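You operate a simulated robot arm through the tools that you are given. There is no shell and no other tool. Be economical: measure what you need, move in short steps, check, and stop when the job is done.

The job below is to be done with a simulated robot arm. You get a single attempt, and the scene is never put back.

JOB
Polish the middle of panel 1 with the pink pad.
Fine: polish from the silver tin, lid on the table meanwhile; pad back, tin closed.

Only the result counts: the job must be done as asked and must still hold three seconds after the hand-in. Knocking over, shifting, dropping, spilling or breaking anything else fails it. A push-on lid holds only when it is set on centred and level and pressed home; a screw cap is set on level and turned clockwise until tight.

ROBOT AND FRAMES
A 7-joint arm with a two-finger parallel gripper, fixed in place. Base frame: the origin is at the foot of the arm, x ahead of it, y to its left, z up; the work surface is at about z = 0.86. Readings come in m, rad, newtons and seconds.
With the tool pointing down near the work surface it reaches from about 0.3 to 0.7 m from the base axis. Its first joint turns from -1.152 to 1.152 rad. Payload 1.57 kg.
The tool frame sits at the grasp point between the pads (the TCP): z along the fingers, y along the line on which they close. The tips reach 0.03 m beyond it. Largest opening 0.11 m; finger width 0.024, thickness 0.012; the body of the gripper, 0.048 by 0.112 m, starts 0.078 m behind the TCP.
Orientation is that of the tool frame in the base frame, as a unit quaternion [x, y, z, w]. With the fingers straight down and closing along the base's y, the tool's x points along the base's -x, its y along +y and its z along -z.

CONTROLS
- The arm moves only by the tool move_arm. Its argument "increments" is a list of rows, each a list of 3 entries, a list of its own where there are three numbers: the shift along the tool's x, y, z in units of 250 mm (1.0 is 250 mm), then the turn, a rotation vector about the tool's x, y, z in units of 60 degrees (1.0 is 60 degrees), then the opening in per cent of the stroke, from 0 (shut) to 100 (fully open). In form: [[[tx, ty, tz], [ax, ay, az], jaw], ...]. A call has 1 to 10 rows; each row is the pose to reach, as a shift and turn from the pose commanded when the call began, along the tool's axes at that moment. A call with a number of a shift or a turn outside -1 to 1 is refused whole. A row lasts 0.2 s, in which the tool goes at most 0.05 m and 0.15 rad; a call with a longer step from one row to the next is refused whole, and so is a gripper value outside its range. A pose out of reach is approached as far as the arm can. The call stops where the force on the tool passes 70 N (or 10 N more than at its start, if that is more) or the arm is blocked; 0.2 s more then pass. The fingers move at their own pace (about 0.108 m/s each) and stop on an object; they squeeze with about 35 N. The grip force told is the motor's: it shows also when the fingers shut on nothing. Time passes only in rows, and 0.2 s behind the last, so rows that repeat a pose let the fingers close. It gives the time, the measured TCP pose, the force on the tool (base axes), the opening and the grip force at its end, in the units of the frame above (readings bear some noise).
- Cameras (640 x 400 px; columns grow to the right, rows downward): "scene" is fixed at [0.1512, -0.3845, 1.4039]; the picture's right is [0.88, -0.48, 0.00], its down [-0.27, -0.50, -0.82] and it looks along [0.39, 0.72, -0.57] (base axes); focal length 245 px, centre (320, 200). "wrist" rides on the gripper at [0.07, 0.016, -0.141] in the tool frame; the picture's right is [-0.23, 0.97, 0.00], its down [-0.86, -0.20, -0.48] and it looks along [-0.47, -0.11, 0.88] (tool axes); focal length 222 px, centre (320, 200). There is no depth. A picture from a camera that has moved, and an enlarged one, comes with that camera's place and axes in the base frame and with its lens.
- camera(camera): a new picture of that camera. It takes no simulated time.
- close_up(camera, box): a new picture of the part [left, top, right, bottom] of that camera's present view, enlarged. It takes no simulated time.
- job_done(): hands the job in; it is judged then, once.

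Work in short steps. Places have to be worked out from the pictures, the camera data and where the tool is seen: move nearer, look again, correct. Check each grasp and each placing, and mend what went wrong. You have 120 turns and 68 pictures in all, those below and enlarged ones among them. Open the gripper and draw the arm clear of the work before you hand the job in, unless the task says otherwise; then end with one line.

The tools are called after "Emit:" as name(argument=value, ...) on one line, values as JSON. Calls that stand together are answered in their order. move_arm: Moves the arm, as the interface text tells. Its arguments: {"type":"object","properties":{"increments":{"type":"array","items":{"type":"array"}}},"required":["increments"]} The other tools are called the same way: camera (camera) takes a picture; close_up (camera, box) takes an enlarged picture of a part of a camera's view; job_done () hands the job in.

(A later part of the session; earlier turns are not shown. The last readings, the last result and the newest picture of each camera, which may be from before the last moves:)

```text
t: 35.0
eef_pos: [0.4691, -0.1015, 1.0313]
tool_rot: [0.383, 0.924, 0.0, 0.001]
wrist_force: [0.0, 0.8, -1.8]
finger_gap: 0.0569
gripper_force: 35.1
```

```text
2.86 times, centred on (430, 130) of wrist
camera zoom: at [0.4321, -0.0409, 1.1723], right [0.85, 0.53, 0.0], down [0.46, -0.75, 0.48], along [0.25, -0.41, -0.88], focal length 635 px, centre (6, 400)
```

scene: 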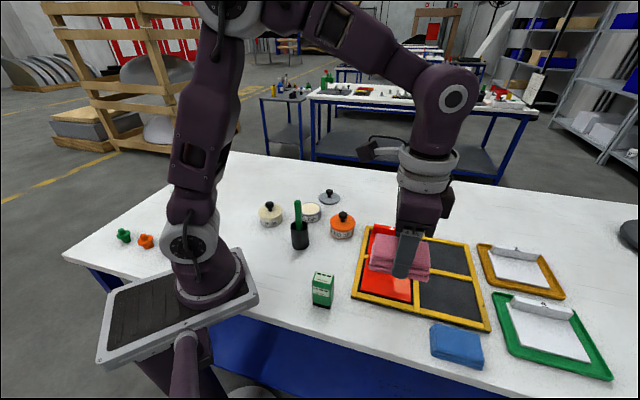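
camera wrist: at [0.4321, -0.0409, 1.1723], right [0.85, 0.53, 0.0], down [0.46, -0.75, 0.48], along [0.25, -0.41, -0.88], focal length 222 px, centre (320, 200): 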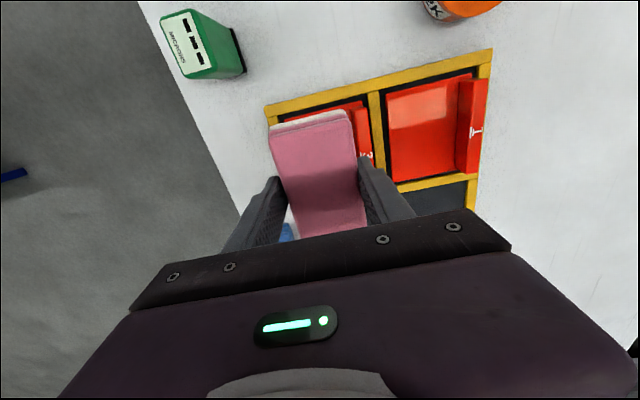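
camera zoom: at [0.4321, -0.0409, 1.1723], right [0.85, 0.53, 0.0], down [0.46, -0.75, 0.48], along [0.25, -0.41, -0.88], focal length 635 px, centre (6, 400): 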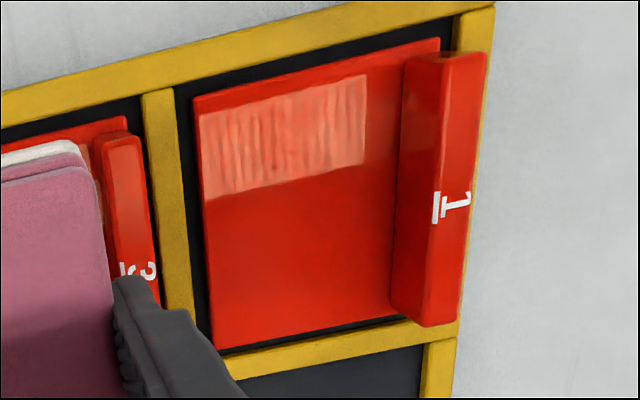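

Panel 1's flat face spans from its near edge (mid .550, -.056) to the fin base (mid .612, .007), and the middle fits the pad at ≈(.581, -.025). I move above it and come down to ~2 cm over the surface.

Emit:
move_arm(increments=[[[-0.03, 0.15, 0], [0, 0, 0], 40], [[-0.06, 0.3, 0], [0, 0, 0], 40], [[-0.09, 0.45, 0], [0, 0, 0], 40], [[-0.102, 0.526, 0], [0, 0, 0], 40], [[-0.102, 0.526, 0.15], [0, 0, 0], 40], [[-0.102, 0.526, 0.28], [0, 0, 0], 40], [[-0.102, 0.526, 0.36], [0, 0, 0], 40], [[-0.102, 0.526, 0.36], [0, 0, 0], 40]])

Emit:
close_up(camera="scene", box=[345, 195, 457, 279])

Emit:
close_up(camera="wrist", box=[200, 60, 440, 240])

```text
t: 36.8
eef_pos: [0.5803, -0.0251, 0.9412]
tool_rot: [0.383, 0.924, 0.0, 0.0]
wrist_force: [-0.1, -0.4, -0.8]
finger_gap: 0.0569
gripper_force: 35.1
```

```text
4.76 times, centred on (401, 237) of scene
camera zoom: at [0.1512, -0.3845, 1.4038], right [0.88, -0.48, 0.0], down [-0.27, -0.5, -0.82], along [0.39, 0.72, -0.57], focal length 1168 px, centre (-66, 24)
```

zoom: 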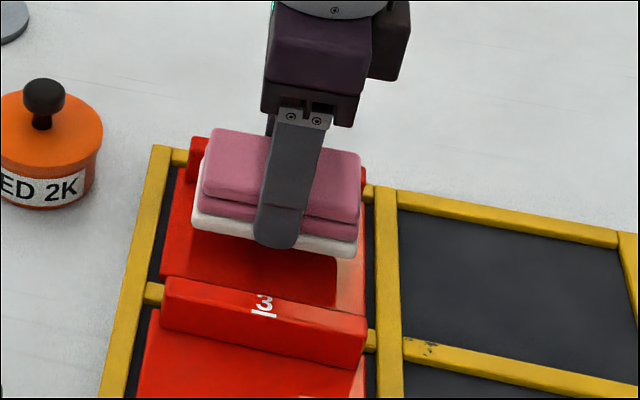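

```text
2.22 times, centred on (320, 150) of wrist
camera zoom: at [0.5434, 0.0354, 1.0835], right [0.85, 0.53, 0.0], down [0.46, -0.75, 0.48], along [0.25, -0.41, -0.88], focal length 494 px, centre (320, 311)
```

zoom: 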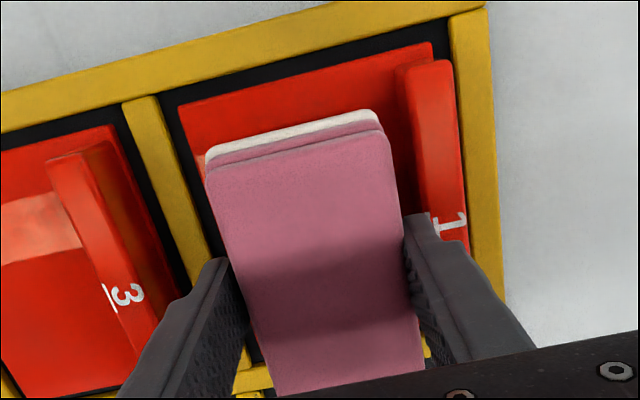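

Clearances look right (≈4 mm to the fin). I lower in small steps to contact.

Emit:
move_arm(increments=[[[0, 0, 0.04], [0, 0, 0], 40], [[0, 0, 0.08], [0, 0, 0], 40], [[0, 0, 0.1], [0, 0, 0], 40], [[0, 0, 0.1], [0, 0, 0], 40]])

Emit:
move_arm(increments=[[[0, 0, 0.006], [0, 0, 0], 40], [[0, 0, 0.01], [0, 0, 0], 40], [[0, 0, 0.01], [0, 0, 0], 40]])

Emit:
close_up(camera="scene", box=[345, 195, 457, 279])

```text
t: 37.8
eef_pos: [0.5802, -0.0245, 0.9162]
tool_rot: [0.383, 0.924, 0.0, 0.0]
wrist_force: [-3.8, -0.9, 9.8]
finger_gap: 0.0572
gripper_force: 35.1
```

```text
t: 38.6
eef_pos: [0.5811, -0.0255, 0.9165]
tool_rot: [0.382, 0.924, 0.001, 0.003]
wrist_force: [-8.4, 6.7, 54.9]
finger_gap: 0.0571
gripper_force: 35.1
```

```text
4.76 times, centred on (401, 237) of scene
camera zoom: at [0.15, -0.3843, 1.4041], right [0.88, -0.48, 0.0], down [-0.27, -0.5, -0.82], along [0.39, 0.72, -0.57], focal length 1168 px, centre (-66, 24)
```

zoom: 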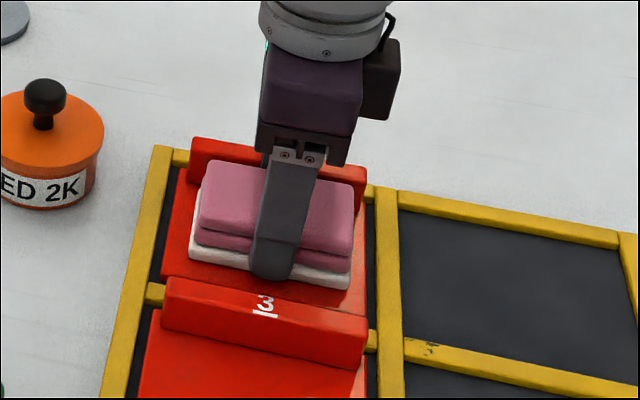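

Contact at TCP z≈.915. I ease the force to ~10–15 N and rub back and forth along the panel's width.

Emit:
move_arm(increments=[[[0, 0, -0.009], [0, 0, 0], 40], [[0.025, 0, -0.009], [0, 0, 0], 40], [[0.05, 0, -0.009], [0, 0, 0], 40], [[0.025, 0, -0.009], [0, 0, 0], 40], [[0, 0, -0.009], [0, 0, 0], 40], [[-0.025, 0, -0.009], [0, 0, 0], 40], [[-0.05, 0, -0.009], [0, 0, 0], 40], [[-0.025, 0, -0.009], [0, 0, 0], 40], [[0, 0, -0.009], [0, 0, 0], 40], [[0, 0, -0.009], [0, 0, 0], 40]])

Emit:
close_up(camera="scene", box=[345, 195, 457, 279])

```text
t: 40.8
eef_pos: [0.5795, -0.0239, 0.9153]
tool_rot: [0.383, 0.924, 0.0, -0.001]
wrist_force: [0.8, 0.7, 0.8]
finger_gap: 0.0569
gripper_force: 35.2
```

```text
4.76 times, centred on (401, 237) of scene
camera zoom: at [0.1512, -0.3845, 1.4038], right [0.88, -0.48, 0.0], down [-0.27, -0.5, -0.82], along [0.39, 0.72, -0.57], focal length 1168 px, centre (-66, 24)
```

zoom: 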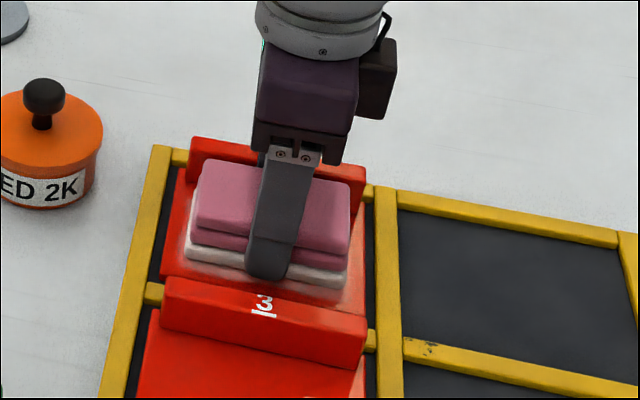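

A faint polish film shows, but the force faded to ~0. I press ~1.5 mm further and do more strokes.

Emit:
move_arm(increments=[[[0, 0, 0.005], [0, 0, 0], 40], [[0.03, 0.004, 0.006], [0, 0, 0], 40], [[0.06, 0.004, 0.006], [0, 0, 0], 40], [[0.03, 0.004, 0.006], [0, 0, 0], 40], [[0, 0.004, 0.006], [0, 0, 0], 40], [[-0.03, 0.004, 0.006], [0, 0, 0], 40], [[-0.05, 0.004, 0.006], [0, 0, 0], 40], [[-0.025, 0.004, 0.006], [0, 0, 0], 40], [[0, 0.004, 0.006], [0, 0, 0], 40]])

Emit:
move_arm(increments=[[[0.03, 0, 0.001], [0, 0, 0], 40], [[0.05, 0, 0.001], [0, 0, 0], 40], [[0.025, 0, 0.001], [0, 0, 0], 40], [[0, 0, 0.001], [0, 0, 0], 40], [[-0.025, 0, 0.001], [0, 0, 0], 40], [[-0.05, 0, 0.001], [0, 0, 0], 40], [[-0.025, 0, 0.001], [0, 0, 0], 40], [[0, 0, 0.001], [0, 0, 0], 40]])

Emit:
close_up(camera="scene", box=[345, 195, 457, 279])

```text
t: 42.8
eef_pos: [0.583, -0.0263, 0.9146]
tool_rot: [0.383, 0.924, -0.001, 0.003]
wrist_force: [6.2, -8.5, 24.5]
finger_gap: 0.0569
gripper_force: 34.7
```

```text
t: 44.6
eef_pos: [0.5814, -0.0257, 0.914]
tool_rot: [0.383, 0.924, -0.001, 0.002]
wrist_force: [7.4, -8.5, 20.2]
finger_gap: 0.0571
gripper_force: 34.8
```

```text
4.76 times, centred on (401, 237) of scene
camera zoom: at [0.151, -0.3847, 1.4038], right [0.88, -0.48, 0.0], down [-0.27, -0.5, -0.82], along [0.39, 0.72, -0.57], focal length 1168 px, centre (-66, 24)
```

zoom: 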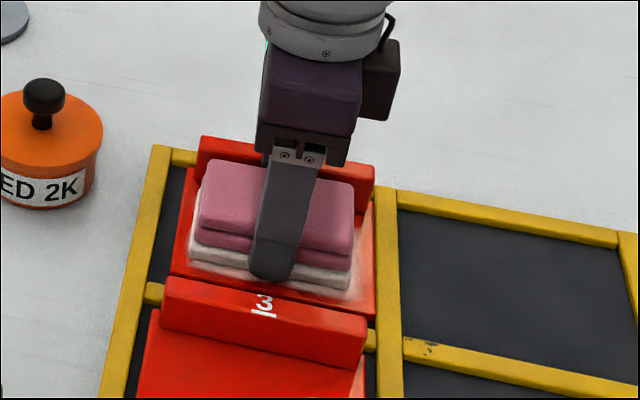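

Panel 1 seems to have slid ~6 mm sideways in its recess under the stroke. I lift the pad to inspect the film and the panel position.

Emit:
move_arm(increments=[[[0, 0, -0.01], [0, 0, 0], 40], [[0, 0, -0.08], [0, 0, 0], 40], [[0, 0, -0.24], [0, 0, 0], 40], [[0, 0, -0.42], [0, 0, 0], 40], [[0, 0, -0.6], [0, 0, 0], 40], [[0, 0, -0.6], [0, 0, 0], 40]])

Emit:
close_up(camera="scene", box=[350, 215, 446, 275])

Emit:
close_up(camera="scene", box=[345, 155, 457, 239])

```text
t: 46.0
eef_pos: [0.5796, -0.0233, 1.0662]
tool_rot: [0.382, 0.924, 0.0, 0.0]
wrist_force: [0.2, 0.2, -0.6]
finger_gap: 0.057
gripper_force: 34.7
```

```text
6.67 times, centred on (398, 245) of scene
camera zoom: at [0.1512, -0.3845, 1.4038], right [0.88, -0.48, 0.0], down [-0.27, -0.5, -0.82], along [0.39, 0.72, -0.57], focal length 1636 px, centre (-200, -100)
```

zoom: 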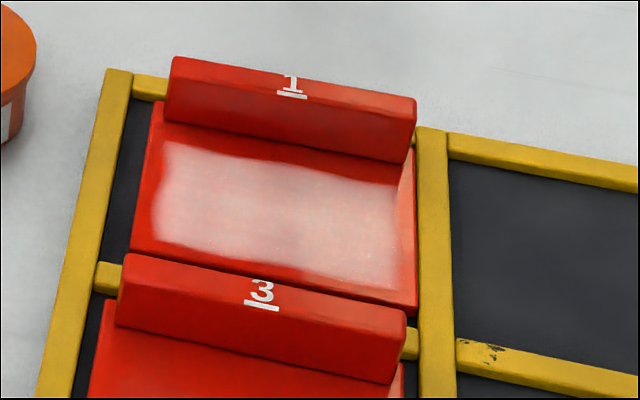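

```text
4.76 times, centred on (401, 197) of scene
camera zoom: at [0.1512, -0.3845, 1.4038], right [0.88, -0.48, 0.0], down [-0.27, -0.5, -0.82], along [0.39, 0.72, -0.57], focal length 1168 px, centre (-66, 214)
```

zoom: 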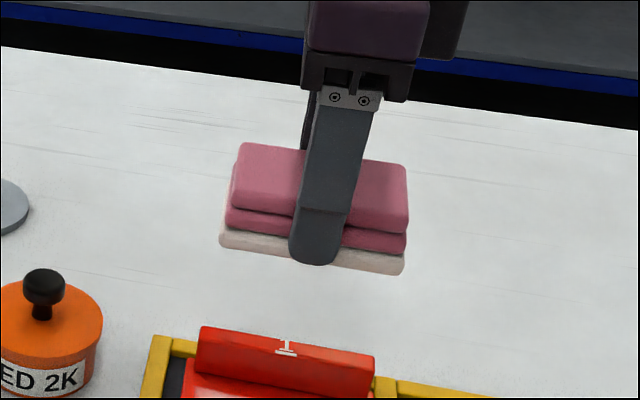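

The middle of panel 1 carries an even film. I'll correct the ~6 mm panel drift later using its fin; first I return the pad to its original spot.

Emit:
move_arm(increments=[[[0, -0.16, 0], [0, 0, 0], 40], [[0, -0.33, 0], [0, 0, 0], 40], [[0, -0.5, 0], [0, 0, 0], 40], [[0, -0.67, 0], [0, 0, 0], 40], [[0.0045, -0.84, 0], [0, 0, 0], 40], [[0.0045, -0.976, 0], [0, 0, 0], 40], [[0.0045, -0.976, 0], [0, 0, 0], 40]])

Emit:
move_arm(increments=[[[0, 0, 0.16], [0, 0, 0], 40], [[0, 0, 0.34], [0, 0, 0], 40], [[0, 0, 0.5], [0, 0, 0], 40], [[0, 0, 0.6], [0, 0, 0], 40], [[0, 0, 0.63], [0, 0, 0], 40], [[0, 0, 0.63], [0, 0, 0], 40]])

Emit:
close_up(camera="scene", box=[330, 270, 450, 360])

```text
t: 47.6
eef_pos: [0.4067, -0.1953, 1.0635]
tool_rot: [0.382, 0.924, -0.001, 0.001]
wrist_force: [-0.4, -0.3, -0.4]
finger_gap: 0.0571
gripper_force: 34.9
```

```text
t: 49.0
eef_pos: [0.4098, -0.2009, 0.908]
tool_rot: [0.382, 0.924, 0.001, 0.0]
wrist_force: [-0.6, 0.9, -0.6]
finger_gap: 0.057
gripper_force: 35.2
```

```text
4.44 times, centred on (390, 315) of scene
camera zoom: at [0.1512, -0.3845, 1.4038], right [0.88, -0.48, 0.0], down [-0.27, -0.5, -0.82], along [0.39, 0.72, -0.57], focal length 1090 px, centre (9, -311)
```

zoom: 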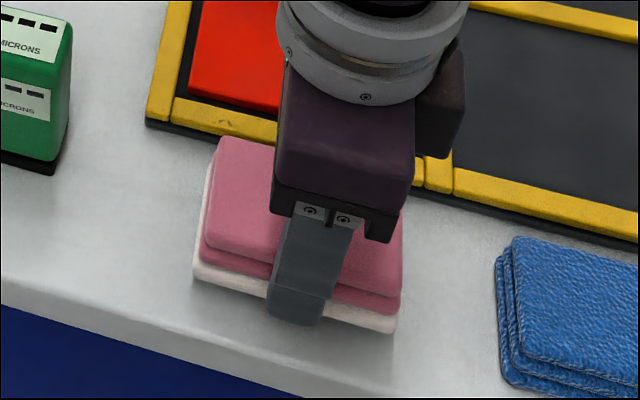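

The pad looks ~7 mm off to the right of its original place; I take another reading before setting down.

Emit:
move_arm(increments=[[[0, 0, 0.01], [0, 0, 0], 40], [[0, 0, 0.01], [0, 0, 0], 40]])

Emit:
close_up(camera="wrist", box=[200, 60, 440, 240])

```text
t: 49.6
eef_pos: [0.41, -0.1998, 0.9057]
tool_rot: [0.382, 0.924, 0.001, 0.0]
wrist_force: [0.5, -0.9, -0.6]
finger_gap: 0.057
gripper_force: 34.9
```

```text
2.22 times, centred on (320, 150) of wrist
camera zoom: at [0.3726, -0.1383, 1.0471], right [0.85, 0.53, 0.0], down [0.46, -0.75, 0.48], along [0.25, -0.41, -0.88], focal length 494 px, centre (320, 311)
```

zoom: 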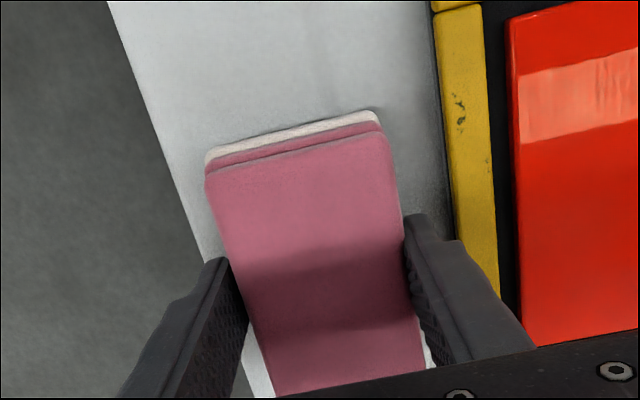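

Camera data show the tool is ~5 mm off along tool x compared with the grasp. I correct that and lower until contact.

Emit:
move_arm(increments=[[[0.021, 0, 0], [0, 0, 0], 40], [[0.021, 0, 0.006], [0, 0, 0], 40], [[0.021, 0, 0.014], [0, 0, 0], 40], [[0.021, 0, 0.014], [0, 0, 0], 40]])

Emit:
close_up(camera="scene", box=[330, 270, 450, 360])

```text
t: 50.6
eef_pos: [0.4056, -0.1933, 0.9009]
tool_rot: [0.383, 0.924, 0.0, -0.001]
wrist_force: [-0.3, -0.4, -0.8]
finger_gap: 0.057
gripper_force: 35.1
```

```text
4.44 times, centred on (390, 315) of scene
camera zoom: at [0.1512, -0.3845, 1.4038], right [0.88, -0.48, 0.0], down [-0.27, -0.5, -0.82], along [0.39, 0.72, -0.57], focal length 1090 px, centre (9, -311)
```

zoom: 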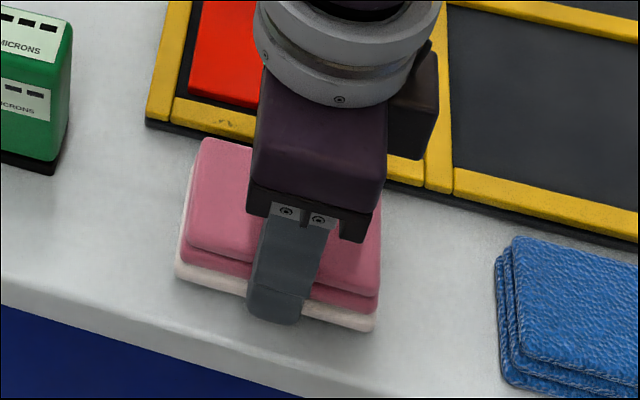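

Nearly the original spot (within ~1.5 mm). I lower to contact with a small correction.

Emit:
move_arm(increments=[[[-0.004, 0, 0.006], [0, 0, 0], 40], [[-0.004, 0, 0.011], [0, 0, 0], 40], [[-0.004, 0, 0.011], [0, 0, 0], 40]])

Emit:
move_arm(increments=[[[0, 0, 0.004], [0, 0, 0], 40], [[0, 0, 0.006], [0, 0, 0], 40], [[0, 0, 0.006], [0, 0, 0], 40]])

```text
t: 51.4
eef_pos: [0.4051, -0.193, 0.8977]
tool_rot: [0.382, 0.924, 0.0, 0.0]
wrist_force: [1.0, 0.4, 0.9]
finger_gap: 0.0568
gripper_force: 35.1
```

```text
t: 52.2
eef_pos: [0.4054, -0.1939, 0.8961]
tool_rot: [0.382, 0.924, 0.0, 0.0]
wrist_force: [-1.5, 2.2, 6.8]
finger_gap: 0.0571
gripper_force: 34.8
```

Light contact (7 N). I release to the same 65% opening and rise.

Emit:
move_arm(increments=[[[0, 0, 0], [0, 0, 0], 65], [[0, 0, 0], [0, 0, 0], 65], [[0, 0, -0.06], [0, 0, 0], 65], [[0, 0, -0.22], [0, 0, 0], 65], [[0, 0, -0.4], [0, 0, 0], 65], [[0, 0, -0.58], [0, 0, 0], 65], [[0, 0, -0.76], [0, 0, 0], 65], [[0, 0, -0.84], [0, 0, 0], 65], [[0, 0, -0.84], [0, 0, 0], 65]])

Emit:
camera(camera="wrist")

Emit:
close_up(camera="scene", box=[340, 290, 500, 390])

```text
t: 54.2
eef_pos: [0.4065, -0.1916, 1.1087]
tool_rot: [0.383, 0.924, 0.0, 0.0]
wrist_force: [0.0, -0.8, 0.8]
finger_gap: 0.0716
gripper_force: 0.0
```

```text
18 pictures are left
camera wrist: at [0.3694, -0.1315, 1.2506], right [0.85, 0.53, 0.0], down [0.46, -0.75, 0.48], along [0.25, -0.41, -0.88], focal length 222 px, centre (320, 200)
```

wrist: 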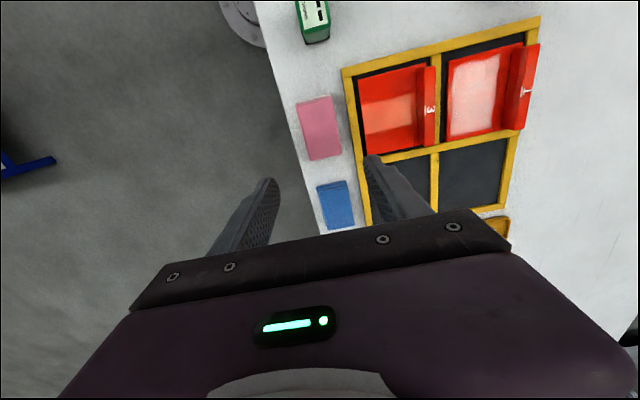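

```text
4.00 times, centred on (420, 340) of scene
camera zoom: at [0.1512, -0.3845, 1.4039], right [0.88, -0.48, 0.0], down [-0.27, -0.5, -0.82], along [0.39, 0.72, -0.57], focal length 981 px, centre (-80, -360)
```

zoom: 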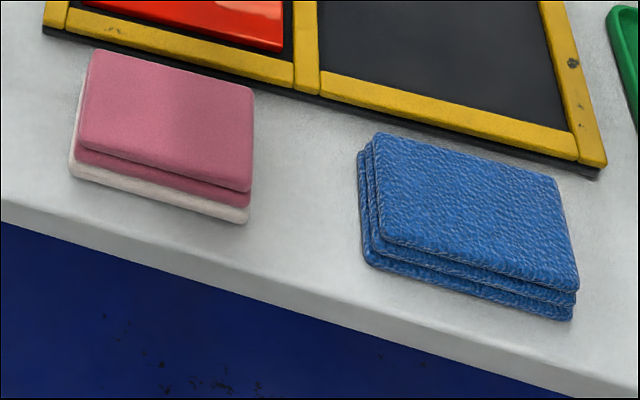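

The pad is back within ~2 mm. Next I go above panel 1's fin to slide the panel back the ~6 mm it drifted.

Emit:
move_arm(increments=[[[0, 0.18, 0], [0, 0, 0], 40], [[0, 0.36, 0], [0, 0, 0], 40], [[-0.02, 0.54, 0], [0, 0, 0], 35], [[-0.045, 0.7, 0], [0, 0, 0], 35]])

Emit:
move_arm(increments=[[[0, 0.16, 0], [0, 0, 0], 35], [[0, 0.32, 0], [0, 0, 0], 35], [[0, 0.471, 0.1], [0, 0, 0], 35], [[0, 0.471, 0.28], [0, 0, 0], 35], [[0, 0.471, 0.44], [0, 0, 0], 35], [[0, 0.471, 0.44], [0, 0, 0], 35]])

Emit:
close_up(camera="wrist", box=[200, 60, 440, 240])

```text
t: 55.2
eef_pos: [0.5357, -0.0762, 1.1109]
tool_rot: [0.383, 0.924, 0.0, 0.0]
wrist_force: [-0.4, 0.1, 0.2]
finger_gap: 0.0384
gripper_force: 0.0
```

```text
t: 56.6
eef_pos: [0.6155, 0.0061, 0.9963]
tool_rot: [0.382, 0.924, 0.0, -0.001]
wrist_force: [0.0, -0.2, 0.2]
finger_gap: 0.0384
gripper_force: 0.0
```

```text
2.22 times, centred on (320, 150) of wrist
camera zoom: at [0.5786, 0.0666, 1.1386], right [0.85, 0.53, 0.0], down [0.46, -0.75, 0.48], along [0.25, -0.41, -0.88], focal length 494 px, centre (320, 311)
```

zoom: 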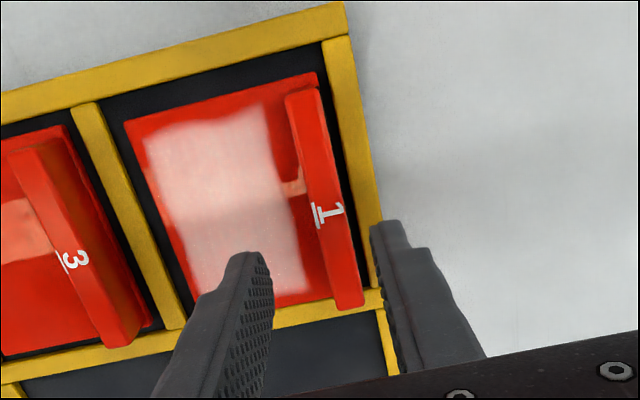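

The view confirms the film is centred on the panel, and the gap shows the panel drifted toward the lower side. I nudge 3 mm, descend astride the fin and grip it.

Emit:
move_arm(increments=[[[0, 0.012, 0.1], [0, 0, 0], 35], [[0, 0.012, 0.22], [0, 0, 0], 35], [[0, 0.012, 0.3], [0, 0, 0], 35], [[0, 0.012, 0.3], [0, 0, 0], 35]])

Emit:
close_up(camera="wrist", box=[200, 60, 440, 240])

```text
t: 57.6
eef_pos: [0.6189, 0.0076, 0.9221]
tool_rot: [0.383, 0.924, 0.0, 0.0]
wrist_force: [0.4, 0.3, 0.3]
finger_gap: 0.0385
gripper_force: 0.0
```

```text
2.22 times, centred on (320, 150) of wrist
camera zoom: at [0.5831, 0.069, 1.0637], right [0.85, 0.53, 0.0], down [0.46, -0.75, 0.48], along [0.25, -0.41, -0.88], focal length 494 px, centre (320, 311)
```

zoom: 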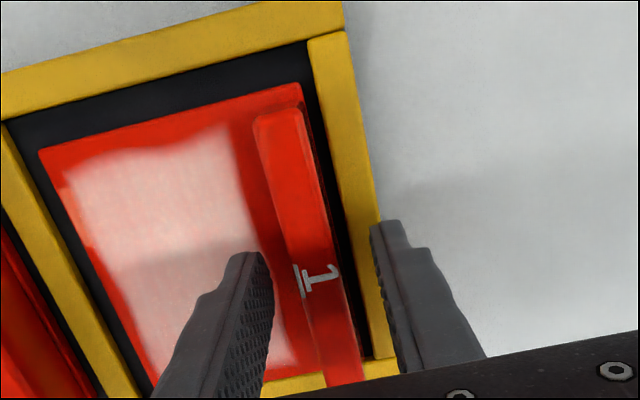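

Emit:
move_arm(increments=[[[0, -0.01, 0], [0, 0, 0], 35], [[0, -0.01, 0.016], [0, 0, 0], 35], [[0, -0.01, 0.016], [0, 0, 0], 20], [[0, -0.01, 0.016], [0, 0, 0], 10], [[0, -0.01, 0.016], [0, 0, 0], 8], [[0, -0.01, 0.016], [0, 0, 0], 8]])

Emit:
close_up(camera="scene", box=[350, 215, 446, 275])

```text
t: 59.0
eef_pos: [0.6213, 0.007, 0.917]
tool_rot: [0.383, 0.924, -0.001, 0.0]
wrist_force: [0.8, 0.0, -0.3]
finger_gap: 0.0156
gripper_force: 31.2
```

```text
6.67 times, centred on (398, 245) of scene
camera zoom: at [0.1512, -0.3845, 1.4039], right [0.88, -0.48, 0.0], down [-0.27, -0.5, -0.82], along [0.39, 0.72, -0.57], focal length 1636 px, centre (-200, -100)
```

zoom: 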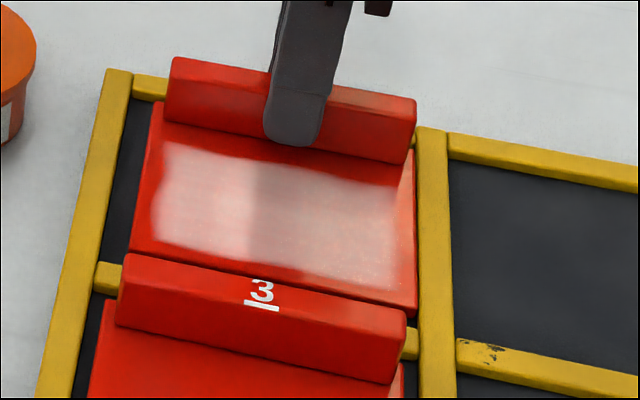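

Fin gripped (15.6 mm) with no shift. I slide the panel 6 mm back along tool +x.

Emit:
move_arm(increments=[[[0.008, 0, 0], [0, 0, 0], 8], [[0.016, 0, 0], [0, 0, 0], 8], [[0.025, 0, 0], [0, 0, 0], 8], [[0.025, 0, 0], [0, 0, 0], 8]])

Emit:
close_up(camera="scene", box=[350, 215, 446, 275])

```text
t: 60.0
eef_pos: [0.6161, 0.0106, 0.9178]
tool_rot: [0.383, 0.924, 0.0, 0.0]
wrist_force: [-0.2, 0.1, -0.3]
finger_gap: 0.0156
gripper_force: 30.8
```

```text
6.67 times, centred on (398, 245) of scene
camera zoom: at [0.1513, -0.3845, 1.4038], right [0.88, -0.48, 0.0], down [-0.27, -0.5, -0.82], along [0.39, 0.72, -0.57], focal length 1636 px, centre (-200, -100)
```

zoom: 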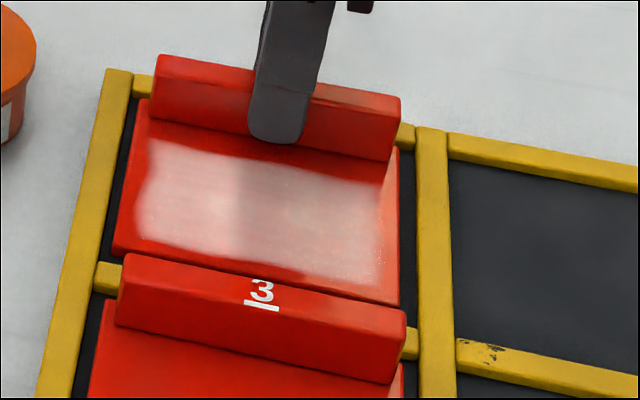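

The panel is back within ~1 mm. I release, lift, and head to the lid.

Emit:
move_arm(increments=[[[0, 0, 0], [0, 0, 0], 35], [[0, 0, 0], [0, 0, 0], 35], [[0, 0, -0.1], [0, 0, 0], 35], [[0, 0, -0.28], [0, 0, 0], 40], [[0, 0, -0.46], [0, 0, 0], 50], [[0, 0, -0.64], [0, 0, 0], 50], [[0, 0, -0.75], [0, 0, 0], 50]])

Emit:
move_arm(increments=[[[0.14, 0.09, 0], [0, 0, 0], 50], [[0.28, 0.18, 0], [0, 0, 0], 50], [[0.42, 0.27, 0], [0, 0, 0], 50], [[0.56, 0.36, 0], [0, 0, 0], 50], [[0.7, 0.45, 0], [0, 0, 0], 50], [[0.84, 0.54, 0], [0, 0, 0], 50], [[0.964, 0.633, 0.1], [0, 0, 0], 50], [[0.964, 0.633, 0.28], [0, 0, 0], 50], [[0.964, 0.633, 0.42], [0, 0, 0], 50], [[0.964, 0.633, 0.42], [0, 0, 0], 50]])

Emit:
close_up(camera="wrist", box=[200, 60, 440, 240])

```text
t: 61.6
eef_pos: [0.6176, 0.0148, 1.1052]
tool_rot: [0.383, 0.924, 0.0, 0.0]
wrist_force: [-0.3, -0.3, -0.4]
finger_gap: 0.0549
gripper_force: 0.0
```

```text
t: 63.8
eef_pos: [0.5577, 0.2935, 1.0025]
tool_rot: [0.383, 0.924, 0.0, 0.0]
wrist_force: [0.1, -0.3, 0.7]
finger_gap: 0.055
gripper_force: 0.0
```

```text
2.22 times, centred on (320, 150) of wrist
camera zoom: at [0.5211, 0.3538, 1.1441], right [0.85, 0.53, 0.0], down [0.46, -0.75, 0.48], along [0.25, -0.41, -0.88], focal length 494 px, centre (320, 311)
```

zoom: 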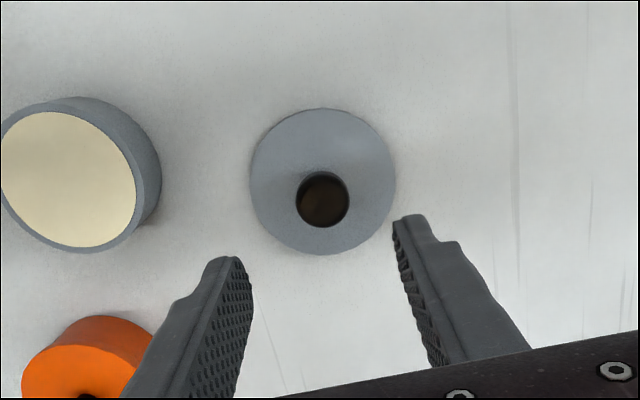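

Knob at about (.558, .295), nearly under the TCP; the tin is at (.444, .234). I descend and grip the knob.

Emit:
move_arm(increments=[[[0.009, 0.002, 0.14], [0, 0, 0], 50], [[0.009, 0.002, 0.28], [0, 0, 0], 50], [[0.009, 0.002, 0.368], [0, 0, 0], 50], [[0.009, 0.002, 0.368], [0, 0, 0], 50], [[0.009, 0.002, 0.368], [0, 0, 0], 20], [[0.009, 0.002, 0.368], [0, 0, 0], 10], [[0.009, 0.002, 0.368], [0, 0, 0], 10]])

Emit:
close_up(camera="scene", box=[290, 165, 370, 215])

```text
t: 65.4
eef_pos: [0.5583, 0.2955, 0.908]
tool_rot: [0.383, 0.924, -0.001, 0.0]
wrist_force: [0.3, 0.4, -0.5]
finger_gap: 0.0261
gripper_force: 34.8
```

```text
8.00 times, centred on (330, 190) of scene
camera zoom: at [0.1512, -0.3845, 1.4039], right [0.88, -0.48, 0.0], down [-0.27, -0.5, -0.82], along [0.39, 0.72, -0.57], focal length 1963 px, centre (240, 280)
```

zoom: 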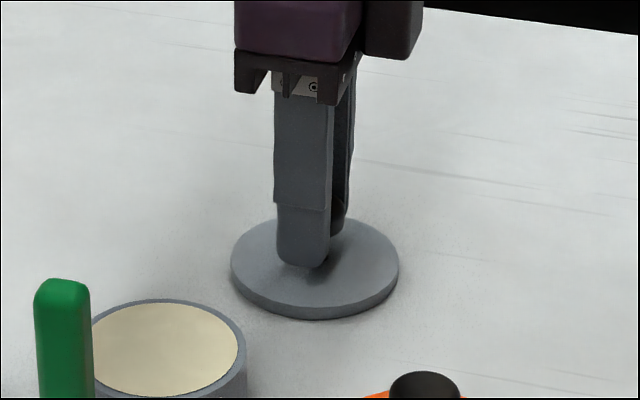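

Gripped (26 mm). I lift 6 cm and carry the lid over the tin to (.444, .235).

Emit:
move_arm(increments=[[[0, 0, -0.1], [0, 0, 0], 10], [[0, 0, -0.24], [0, 0, 0], 10], [[0.05, -0.16, -0.24], [0, 0, 0], 10], [[0.1, -0.32, -0.24], [0, 0, 0], 10], [[0.152, -0.494, -0.24], [0, 0, 0], 10], [[0.152, -0.494, -0.24], [0, 0, 0], 10], [[0.152, -0.494, -0.2], [0, 0, 0], 10], [[0.152, -0.494, -0.2], [0, 0, 0], 10]])

Emit:
close_up(camera="scene", box=[280, 180, 344, 220])

Emit:
close_up(camera="wrist", box=[240, 80, 400, 200])

```text
t: 67.2
eef_pos: [0.4432, 0.2344, 0.9566]
tool_rot: [0.382, 0.924, 0.0, 0.0]
wrist_force: [-0.3, -0.5, -0.7]
finger_gap: 0.0261
gripper_force: 35.4
```

```text
10.00 times, centred on (312, 200) of scene
camera zoom: at [0.1512, -0.3845, 1.4039], right [0.88, -0.48, 0.0], down [-0.27, -0.5, -0.82], along [0.39, 0.72, -0.57], focal length 2454 px, centre (400, 200)
```

zoom: 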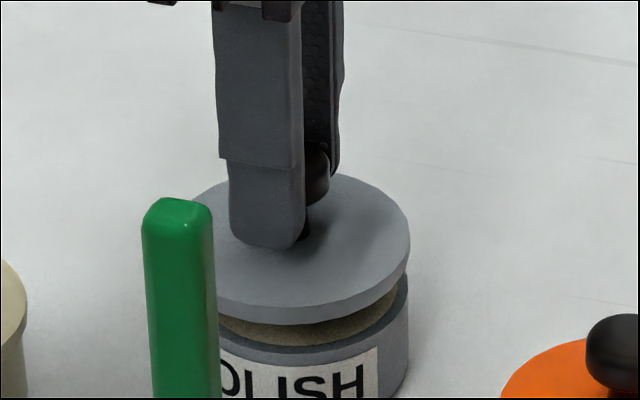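

```text
3.33 times, centred on (320, 140) of wrist
camera zoom: at [0.4051, 0.2954, 1.0982], right [0.85, 0.53, 0.0], down [0.46, -0.75, 0.48], along [0.25, -0.41, -0.88], focal length 740 px, centre (320, 400)
```

zoom: 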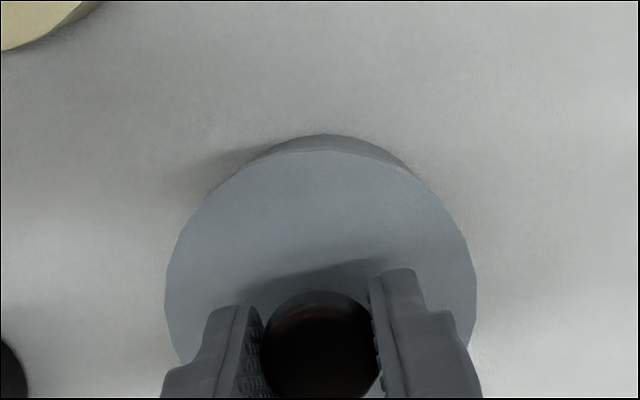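

The lid appears ~1.5 mm off toward scene-left; I nudge it and lower to just above seating.

Emit:
move_arm(increments=[[[-0.0036, 0.006, 0], [0, 0, 0], 10], [[-0.0036, 0.006, 0.012], [0, 0, 0], 10], [[-0.0036, 0.006, 0.024], [0, 0, 0], 10], [[-0.0036, 0.006, 0.024], [0, 0, 0], 10]])

Emit:
close_up(camera="scene", box=[280, 180, 344, 220])

```text
t: 68.2
eef_pos: [0.4432, 0.2348, 0.95]
tool_rot: [0.383, 0.924, 0.0, 0.0]
wrist_force: [-0.5, 0.1, 0.0]
finger_gap: 0.026
gripper_force: 34.6
```

```text
10.00 times, centred on (312, 200) of scene
camera zoom: at [0.1512, -0.3845, 1.4039], right [0.88, -0.48, 0.0], down [-0.27, -0.5, -0.82], along [0.39, 0.72, -0.57], focal length 2454 px, centre (400, 200)
```

zoom: 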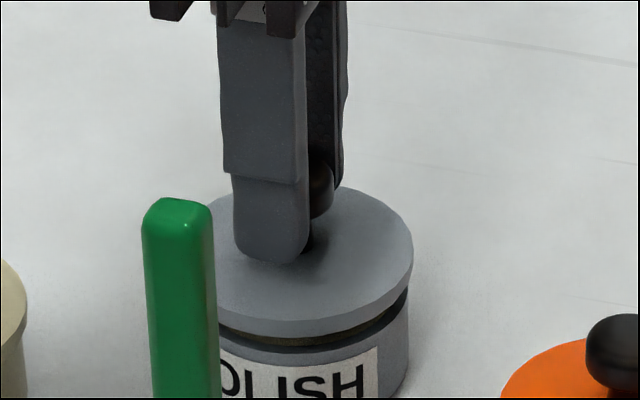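

Aligned now (lid overhang matches the original). I lower gradually onto the rim.

Emit:
move_arm(increments=[[[-0.001, 0, 0.008], [0, 0, 0], 10], [[-0.001, 0, 0.018], [0, 0, 0], 10], [[-0.001, 0, 0.018], [0, 0, 0], 10]])

Emit:
move_arm(increments=[[[0, 0, 0.006], [0, 0, 0], 10], [[0, 0, 0.012], [0, 0, 0], 10], [[0, 0, 0.012], [0, 0, 0], 10]])

Emit:
close_up(camera="scene", box=[280, 180, 344, 220])

```text
t: 69.0
eef_pos: [0.4445, 0.2363, 0.9472]
tool_rot: [0.383, 0.924, 0.001, 0.0]
wrist_force: [0.0, -1.2, 0.7]
finger_gap: 0.0261
gripper_force: 35.0
```

```text
t: 69.8
eef_pos: [0.4428, 0.2357, 0.944]
tool_rot: [0.383, 0.924, 0.0, 0.0]
wrist_force: [-0.3, 0.9, -0.2]
finger_gap: 0.026
gripper_force: 34.8
```

```text
10.00 times, centred on (312, 200) of scene
camera zoom: at [0.1512, -0.3845, 1.4039], right [0.88, -0.48, 0.0], down [-0.27, -0.5, -0.82], along [0.39, 0.72, -0.57], focal length 2454 px, centre (400, 200)
```

zoom: 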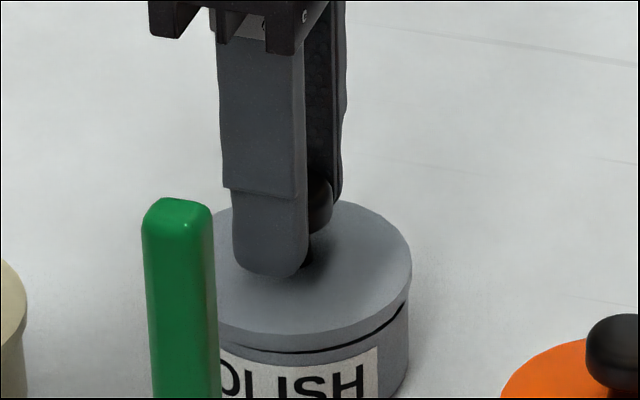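

The plug is entering the tin. I press it home in steps.

Emit:
move_arm(increments=[[[0, 0, 0.006], [0, 0, 0], 10], [[0, 0, 0.012], [0, 0, 0], 10], [[0, 0, 0.012], [0, 0, 0], 10]])

Emit:
move_arm(increments=[[[0, 0, 0.006], [0, 0, 0], 10], [[0, 0, 0.01], [0, 0, 0], 10], [[0, 0, 0.01], [0, 0, 0], 10]])

```text
t: 70.6
eef_pos: [0.4432, 0.2373, 0.9425]
tool_rot: [0.382, 0.924, 0.001, 0.0]
wrist_force: [-5.2, 0.0, 17.1]
finger_gap: 0.0264
gripper_force: 35.1
```

```text
t: 71.4
eef_pos: [0.444, 0.235, 0.9411]
tool_rot: [0.382, 0.924, 0.001, 0.0]
wrist_force: [-4.6, -1.9, 35.7]
finger_gap: 0.0263
gripper_force: 35.1
```

Force is building as expected (36 N); I press slightly further and look.

Emit:
move_arm(increments=[[[0, 0, 0.006], [0, 0, 0], 10], [[0, 0, 0.009], [0, 0, 0], 10], [[0, 0, 0.009], [0, 0, 0], 10]])

Emit:
close_up(camera="scene", box=[280, 180, 344, 220])

```text
t: 72.2
eef_pos: [0.4446, 0.236, 0.9386]
tool_rot: [0.382, 0.924, 0.001, 0.0]
wrist_force: [-1.9, 6.3, 32.9]
finger_gap: 0.0264
gripper_force: 35.3
```

```text
10.00 times, centred on (312, 200) of scene
camera zoom: at [0.1507, -0.3846, 1.4039], right [0.88, -0.48, 0.0], down [-0.27, -0.5, -0.82], along [0.39, 0.72, -0.57], focal length 2454 px, centre (400, 200)
```

zoom: 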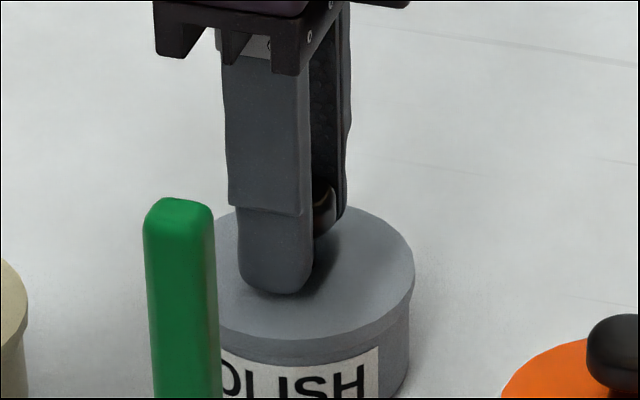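

The lid looks flush like the original. One more firm press to be sure it is home.

Emit:
move_arm(increments=[[[0, 0, 0.005], [0, 0, 0], 10], [[0, 0, 0.009], [0, 0, 0], 10], [[0, 0, 0.009], [0, 0, 0], 10]])

```text
t: 73.0
eef_pos: [0.4439, 0.2338, 0.934]
tool_rot: [0.382, 0.924, 0.0, 0.001]
wrist_force: [3.1, 6.6, 33.2]
finger_gap: 0.026
gripper_force: 35.0
```

Force plateaus at ~33 N, so the fingers are likely slipping on the knob. I release, rise, shut the fingers and press on the knob top instead.

Emit:
move_arm(increments=[[[0, 0, -0.01], [0, 0, 0], 10], [[0, 0, -0.01], [0, 0, 0], 50], [[0, 0, -0.01], [0, 0, 0], 50], [[0, 0, -0.1], [0, 0, 0], 50], [[0, 0, -0.26], [0, 0, 0], 50], [[0, 0, -0.26], [0, 0, 0], 0], [[0, 0, -0.26], [0, 0, 0], 0], [[0, 0, -0.26], [0, 0, 0], 0]])

Emit:
close_up(camera="scene", box=[280, 180, 344, 220])

```text
t: 74.8
eef_pos: [0.4437, 0.2376, 0.9994]
tool_rot: [0.383, 0.924, 0.0, 0.0]
wrist_force: [-0.7, 0.1, -0.3]
finger_gap: 0.0
gripper_force: 21.4
```

```text
10.00 times, centred on (312, 200) of scene
camera zoom: at [0.1512, -0.3845, 1.4039], right [0.88, -0.48, 0.0], down [-0.27, -0.5, -0.82], along [0.39, 0.72, -0.57], focal length 2454 px, centre (400, 200)
```

zoom: 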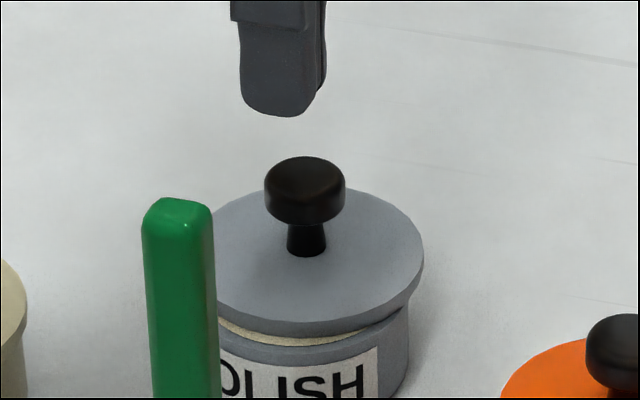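

The lid popped back out and sits tilted, ~3 mm to the right; it was not yet latched when I lifted with the grip still on. I re-grip the knob and lift slightly to re-level and re-seat.

Emit:
move_arm(increments=[[[0, 0, 0], [0, 0, 0], 50], [[-0.006, 0, 0], [0, 0, 0], 50], [[-0.006, 0, 0.1], [0, 0, 0], 50], [[-0.006, 0, 0.216], [0, 0, 0], 50], [[-0.006, 0, 0.216], [0, 0, 0], 30], [[-0.006, 0, 0.216], [0, 0, 0], 15], [[-0.006, 0, 0.216], [0, 0, 0], 10], [[-0.006, 0, 0.216], [0, 0, 0], 10]])

Emit:
move_arm(increments=[[[0, 0, -0.03], [0, 0, 0], 10], [[0, 0, -0.06], [0, 0, 0], 10], [[0.006, 0, -0.06], [0, 0, 0], 10], [[0.01, 0, -0.06], [0, 0, 0], 10]])

Emit:
close_up(camera="scene", box=[280, 180, 344, 220])

```text
t: 76.6
eef_pos: [0.4465, 0.2336, 0.945]
tool_rot: [0.383, 0.924, 0.0, 0.0]
wrist_force: [0.5, -0.1, -1.0]
finger_gap: 0.0261
gripper_force: 34.4
```

```text
t: 77.6
eef_pos: [0.4443, 0.2356, 0.961]
tool_rot: [0.383, 0.924, 0.001, 0.0]
wrist_force: [0.8, -1.0, -0.3]
finger_gap: 0.0262
gripper_force: 35.3
```

```text
10.00 times, centred on (312, 200) of scene
camera zoom: at [0.1512, -0.3845, 1.4039], right [0.88, -0.48, 0.0], down [-0.27, -0.5, -0.82], along [0.39, 0.72, -0.57], focal length 2454 px, centre (400, 200)
```

zoom: 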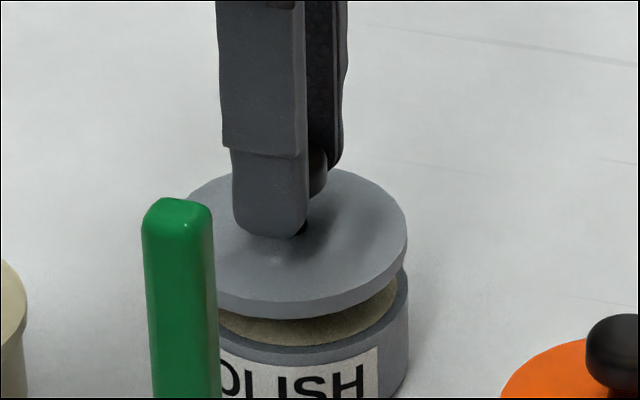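

The lid is about level again, and needs ~2 mm to scene-right. I correct and lower to the start of the plug.

Emit:
move_arm(increments=[[[-0.0085, 0.0025, 0], [0, 0, 0], 10], [[-0.0085, 0.0025, 0.02], [0, 0, 0], 10], [[-0.0085, 0.0025, 0.04], [0, 0, 0], 10], [[-0.0085, 0.0025, 0.054], [0, 0, 0], 10], [[-0.0085, 0.0025, 0.054], [0, 0, 0], 10]])

Emit:
close_up(camera="scene", box=[280, 180, 344, 220])

```text
t: 78.8
eef_pos: [0.4461, 0.235, 0.9475]
tool_rot: [0.383, 0.924, -0.001, 0.0]
wrist_force: [0.2, 0.3, -0.9]
finger_gap: 0.0263
gripper_force: 34.8
```

```text
10.00 times, centred on (312, 200) of scene
camera zoom: at [0.1512, -0.3845, 1.4039], right [0.88, -0.48, 0.0], down [-0.27, -0.5, -0.82], along [0.39, 0.72, -0.57], focal length 2454 px, centre (400, 200)
```

zoom: 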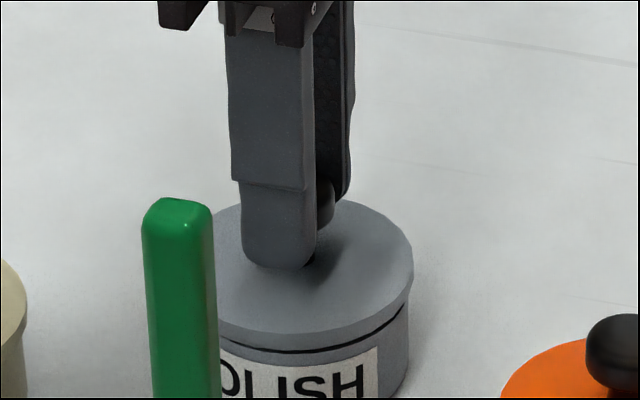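

Aligned and nearly in. I press down until force builds, then open in place without lifting.

Emit:
move_arm(increments=[[[0, 0, 0.006], [0, 0, 0], 10], [[0, 0, 0.012], [0, 0, 0], 10], [[0, 0, 0.016], [0, 0, 0], 10], [[0, 0, 0.016], [0, 0, 0], 10]])

Emit:
move_arm(increments=[[[0, 0, 0.004], [0, 0, 0], 10], [[0, 0, 0.008], [0, 0, 0], 10], [[0, 0, 0.008], [0, 0, 0], 10]])

```text
t: 79.8
eef_pos: [0.4451, 0.2346, 0.9438]
tool_rot: [0.382, 0.924, 0.002, 0.002]
wrist_force: [1.1, -1.2, 34.7]
finger_gap: 0.0263
gripper_force: 35.0
```

```text
t: 80.6
eef_pos: [0.446, 0.2347, 0.9415]
tool_rot: [0.382, 0.924, 0.001, 0.0]
wrist_force: [6.0, 1.2, 34.0]
finger_gap: 0.0264
gripper_force: 34.8
```

Grip slip limit reached (~34 N). I open in place, rise, shut the fingers, and press on the knob top.

Emit:
move_arm(increments=[[[0, 0, 0], [0, 0, 0], 50], [[0, 0, 0], [0, 0, 0], 50], [[0, 0, 0], [0, 0, 0], 50], [[0, 0, -0.1], [0, 0, 0], 50], [[0, 0, -0.2], [0, 0, 0], 50], [[0, 0, -0.2], [0, 0, 0], 0], [[0, 0, -0.2], [0, 0, 0], 0], [[0, 0, -0.2], [0, 0, 0], 0]])

Emit:
close_up(camera="scene", box=[280, 180, 344, 220])

```text
t: 82.4
eef_pos: [0.4449, 0.2353, 0.9903]
tool_rot: [0.382, 0.924, 0.0, 0.0]
wrist_force: [-0.3, -0.4, -0.9]
finger_gap: 0.0
gripper_force: 21.1
```

```text
10.00 times, centred on (312, 200) of scene
camera zoom: at [0.1512, -0.3845, 1.4039], right [0.88, -0.48, 0.0], down [-0.27, -0.5, -0.82], along [0.39, 0.72, -0.57], focal length 2454 px, centre (400, 200)
```

zoom: 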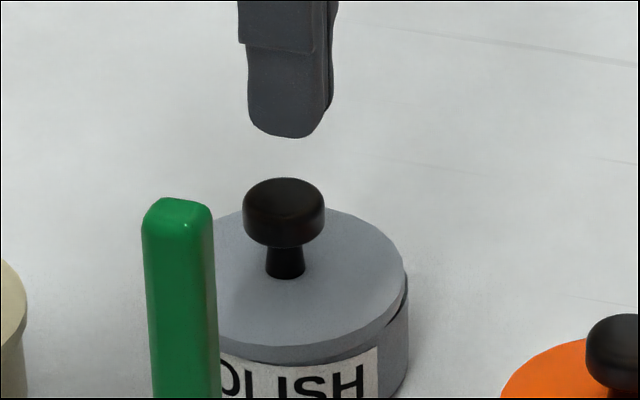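

The lid is tilted again, so it was not centred well enough. I'll take it back to the table to level it, then centre the knob exactly in the gripper with two perpendicular grips before re-seating. First I re-grip and lift.

Emit:
move_arm(increments=[[[0.012, 0, 0], [0, 0, 0], 50], [[0.012, 0, 0], [0, 0, 0], 50], [[0.012, 0, 0.1], [0, 0, 0], 50], [[0.012, 0, 0.186], [0, 0, 0], 50], [[0.012, 0, 0.186], [0, 0, 0], 30], [[0.012, 0, 0.186], [0, 0, 0], 15], [[0.012, 0, 0.186], [0, 0, 0], 10], [[0.012, 0, 0.186], [0, 0, 0], 10]])

Emit:
move_arm(increments=[[[0, 0, -0.1], [0, 0, 0], 10], [[0, 0, -0.22], [0, 0, 0], 10], [[-0.05, 0.16, -0.22], [0, 0, 0], 10], [[-0.1, 0.32, -0.22], [0, 0, 0], 10], [[-0.156, 0.494, -0.22], [0, 0, 0], 10], [[-0.156, 0.494, -0.1], [0, 0, 0], 10], [[-0.156, 0.494, 0.06], [0, 0, 0], 10], [[-0.156, 0.494, 0.06], [0, 0, 0], 10]])

```text
t: 84.2
eef_pos: [0.443, 0.2354, 0.9444]
tool_rot: [0.383, 0.924, 0.0, 0.001]
wrist_force: [0.0, -0.1, 0.1]
finger_gap: 0.0262
gripper_force: 34.8
```

```text
t: 86.0
eef_pos: [0.5556, 0.2915, 0.9284]
tool_rot: [0.382, 0.924, -0.001, 0.001]
wrist_force: [-0.1, 1.4, -0.3]
finger_gap: 0.0261
gripper_force: 35.0
```

Gripped and carried. I lower to the table in small steps.

Emit:
move_arm(increments=[[[0, 0, 0.02], [0, 0, 0], 10], [[0, 0, 0.036], [0, 0, 0], 10], [[0, 0, 0.036], [0, 0, 0], 10]])

Emit:
move_arm(increments=[[[0, 0, 0.01], [0, 0, 0], 10], [[0, 0, 0.016], [0, 0, 0], 10], [[0, 0, 0.016], [0, 0, 0], 10]])

Emit:
move_arm(increments=[[[0, 0, 0.006], [0, 0, 0], 10], [[0, 0, 0.012], [0, 0, 0], 10], [[0, 0, 0.012], [0, 0, 0], 10]])

```text
t: 86.8
eef_pos: [0.5576, 0.2929, 0.9203]
tool_rot: [0.383, 0.924, 0.0, 0.0]
wrist_force: [-0.3, -0.5, -0.3]
finger_gap: 0.0259
gripper_force: 35.3
```

```text
t: 87.6
eef_pos: [0.5578, 0.2947, 0.9161]
tool_rot: [0.383, 0.924, 0.0, -0.001]
wrist_force: [1.0, 0.1, -1.1]
finger_gap: 0.026
gripper_force: 34.9
```

```text
t: 88.4
eef_pos: [0.5577, 0.2963, 0.9142]
tool_rot: [0.383, 0.924, 0.001, 0.0]
wrist_force: [0.1, 0.5, 0.2]
finger_gap: 0.026
gripper_force: 34.9
```

Emit:
move_arm(increments=[[[0, 0, 0.006], [0, 0, 0], 10], [[0, 0, 0.01], [0, 0, 0], 10], [[0, 0, 0.01], [0, 0, 0], 10]])

Emit:
move_arm(increments=[[[0, 0, 0.006], [0, 0, 0], 10], [[0, 0, 0.01], [0, 0, 0], 10], [[0, 0, 0.01], [0, 0, 0], 10]])

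```text
t: 89.2
eef_pos: [0.557, 0.2957, 0.9115]
tool_rot: [0.383, 0.924, 0.0, 0.0]
wrist_force: [-0.3, 0.3, -0.5]
finger_gap: 0.0262
gripper_force: 35.5
```

```text
t: 90.0
eef_pos: [0.5575, 0.2948, 0.9101]
tool_rot: [0.382, 0.924, 0.001, 0.001]
wrist_force: [-6.4, -6.2, 30.2]
finger_gap: 0.0259
gripper_force: 35.4
```

Solid contact, so the lid is level on the table. Earlier pressing was limited by finger slip on the knob; this time I'll grip with the fingertips resting on the lid plate so the push is direct. I open, then lower to touch the plate.

Emit:
move_arm(increments=[[[0, 0, -0.004], [0, 0, 0], 10], [[0, 0, -0.004], [0, 0, 0], 40], [[0, 0, -0.004], [0, 0, 0], 40], [[0, 0, 0.004], [0, 0, 0], 40], [[0, 0, 0.008], [0, 0, 0], 40]])

Emit:
move_arm(increments=[[[0, 0, 0.006], [0, 0, 0], 40], [[0, 0, 0.01], [0, 0, 0], 40], [[0, 0, 0.01], [0, 0, 0], 40]])

Emit:
move_arm(increments=[[[0, 0, 0.006], [0, 0, 0], 40], [[0, 0, 0.01], [0, 0, 0], 40], [[0, 0, 0.01], [0, 0, 0], 40]])

```text
t: 91.2
eef_pos: [0.5575, 0.2965, 0.9066]
tool_rot: [0.383, 0.924, -0.001, 0.0]
wrist_force: [1.0, -0.1, 0.3]
finger_gap: 0.044
gripper_force: 0.0
```

```text
t: 92.0
eef_pos: [0.5576, 0.295, 0.9036]
tool_rot: [0.383, 0.924, -0.001, 0.0]
wrist_force: [-0.2, -0.7, 0.7]
finger_gap: 0.044
gripper_force: 0.1
```

```text
t: 92.8
eef_pos: [0.5583, 0.297, 0.9009]
tool_rot: [0.383, 0.924, 0.0, 0.0]
wrist_force: [-0.8, -0.5, 0.0]
finger_gap: 0.0443
gripper_force: 0.0
```

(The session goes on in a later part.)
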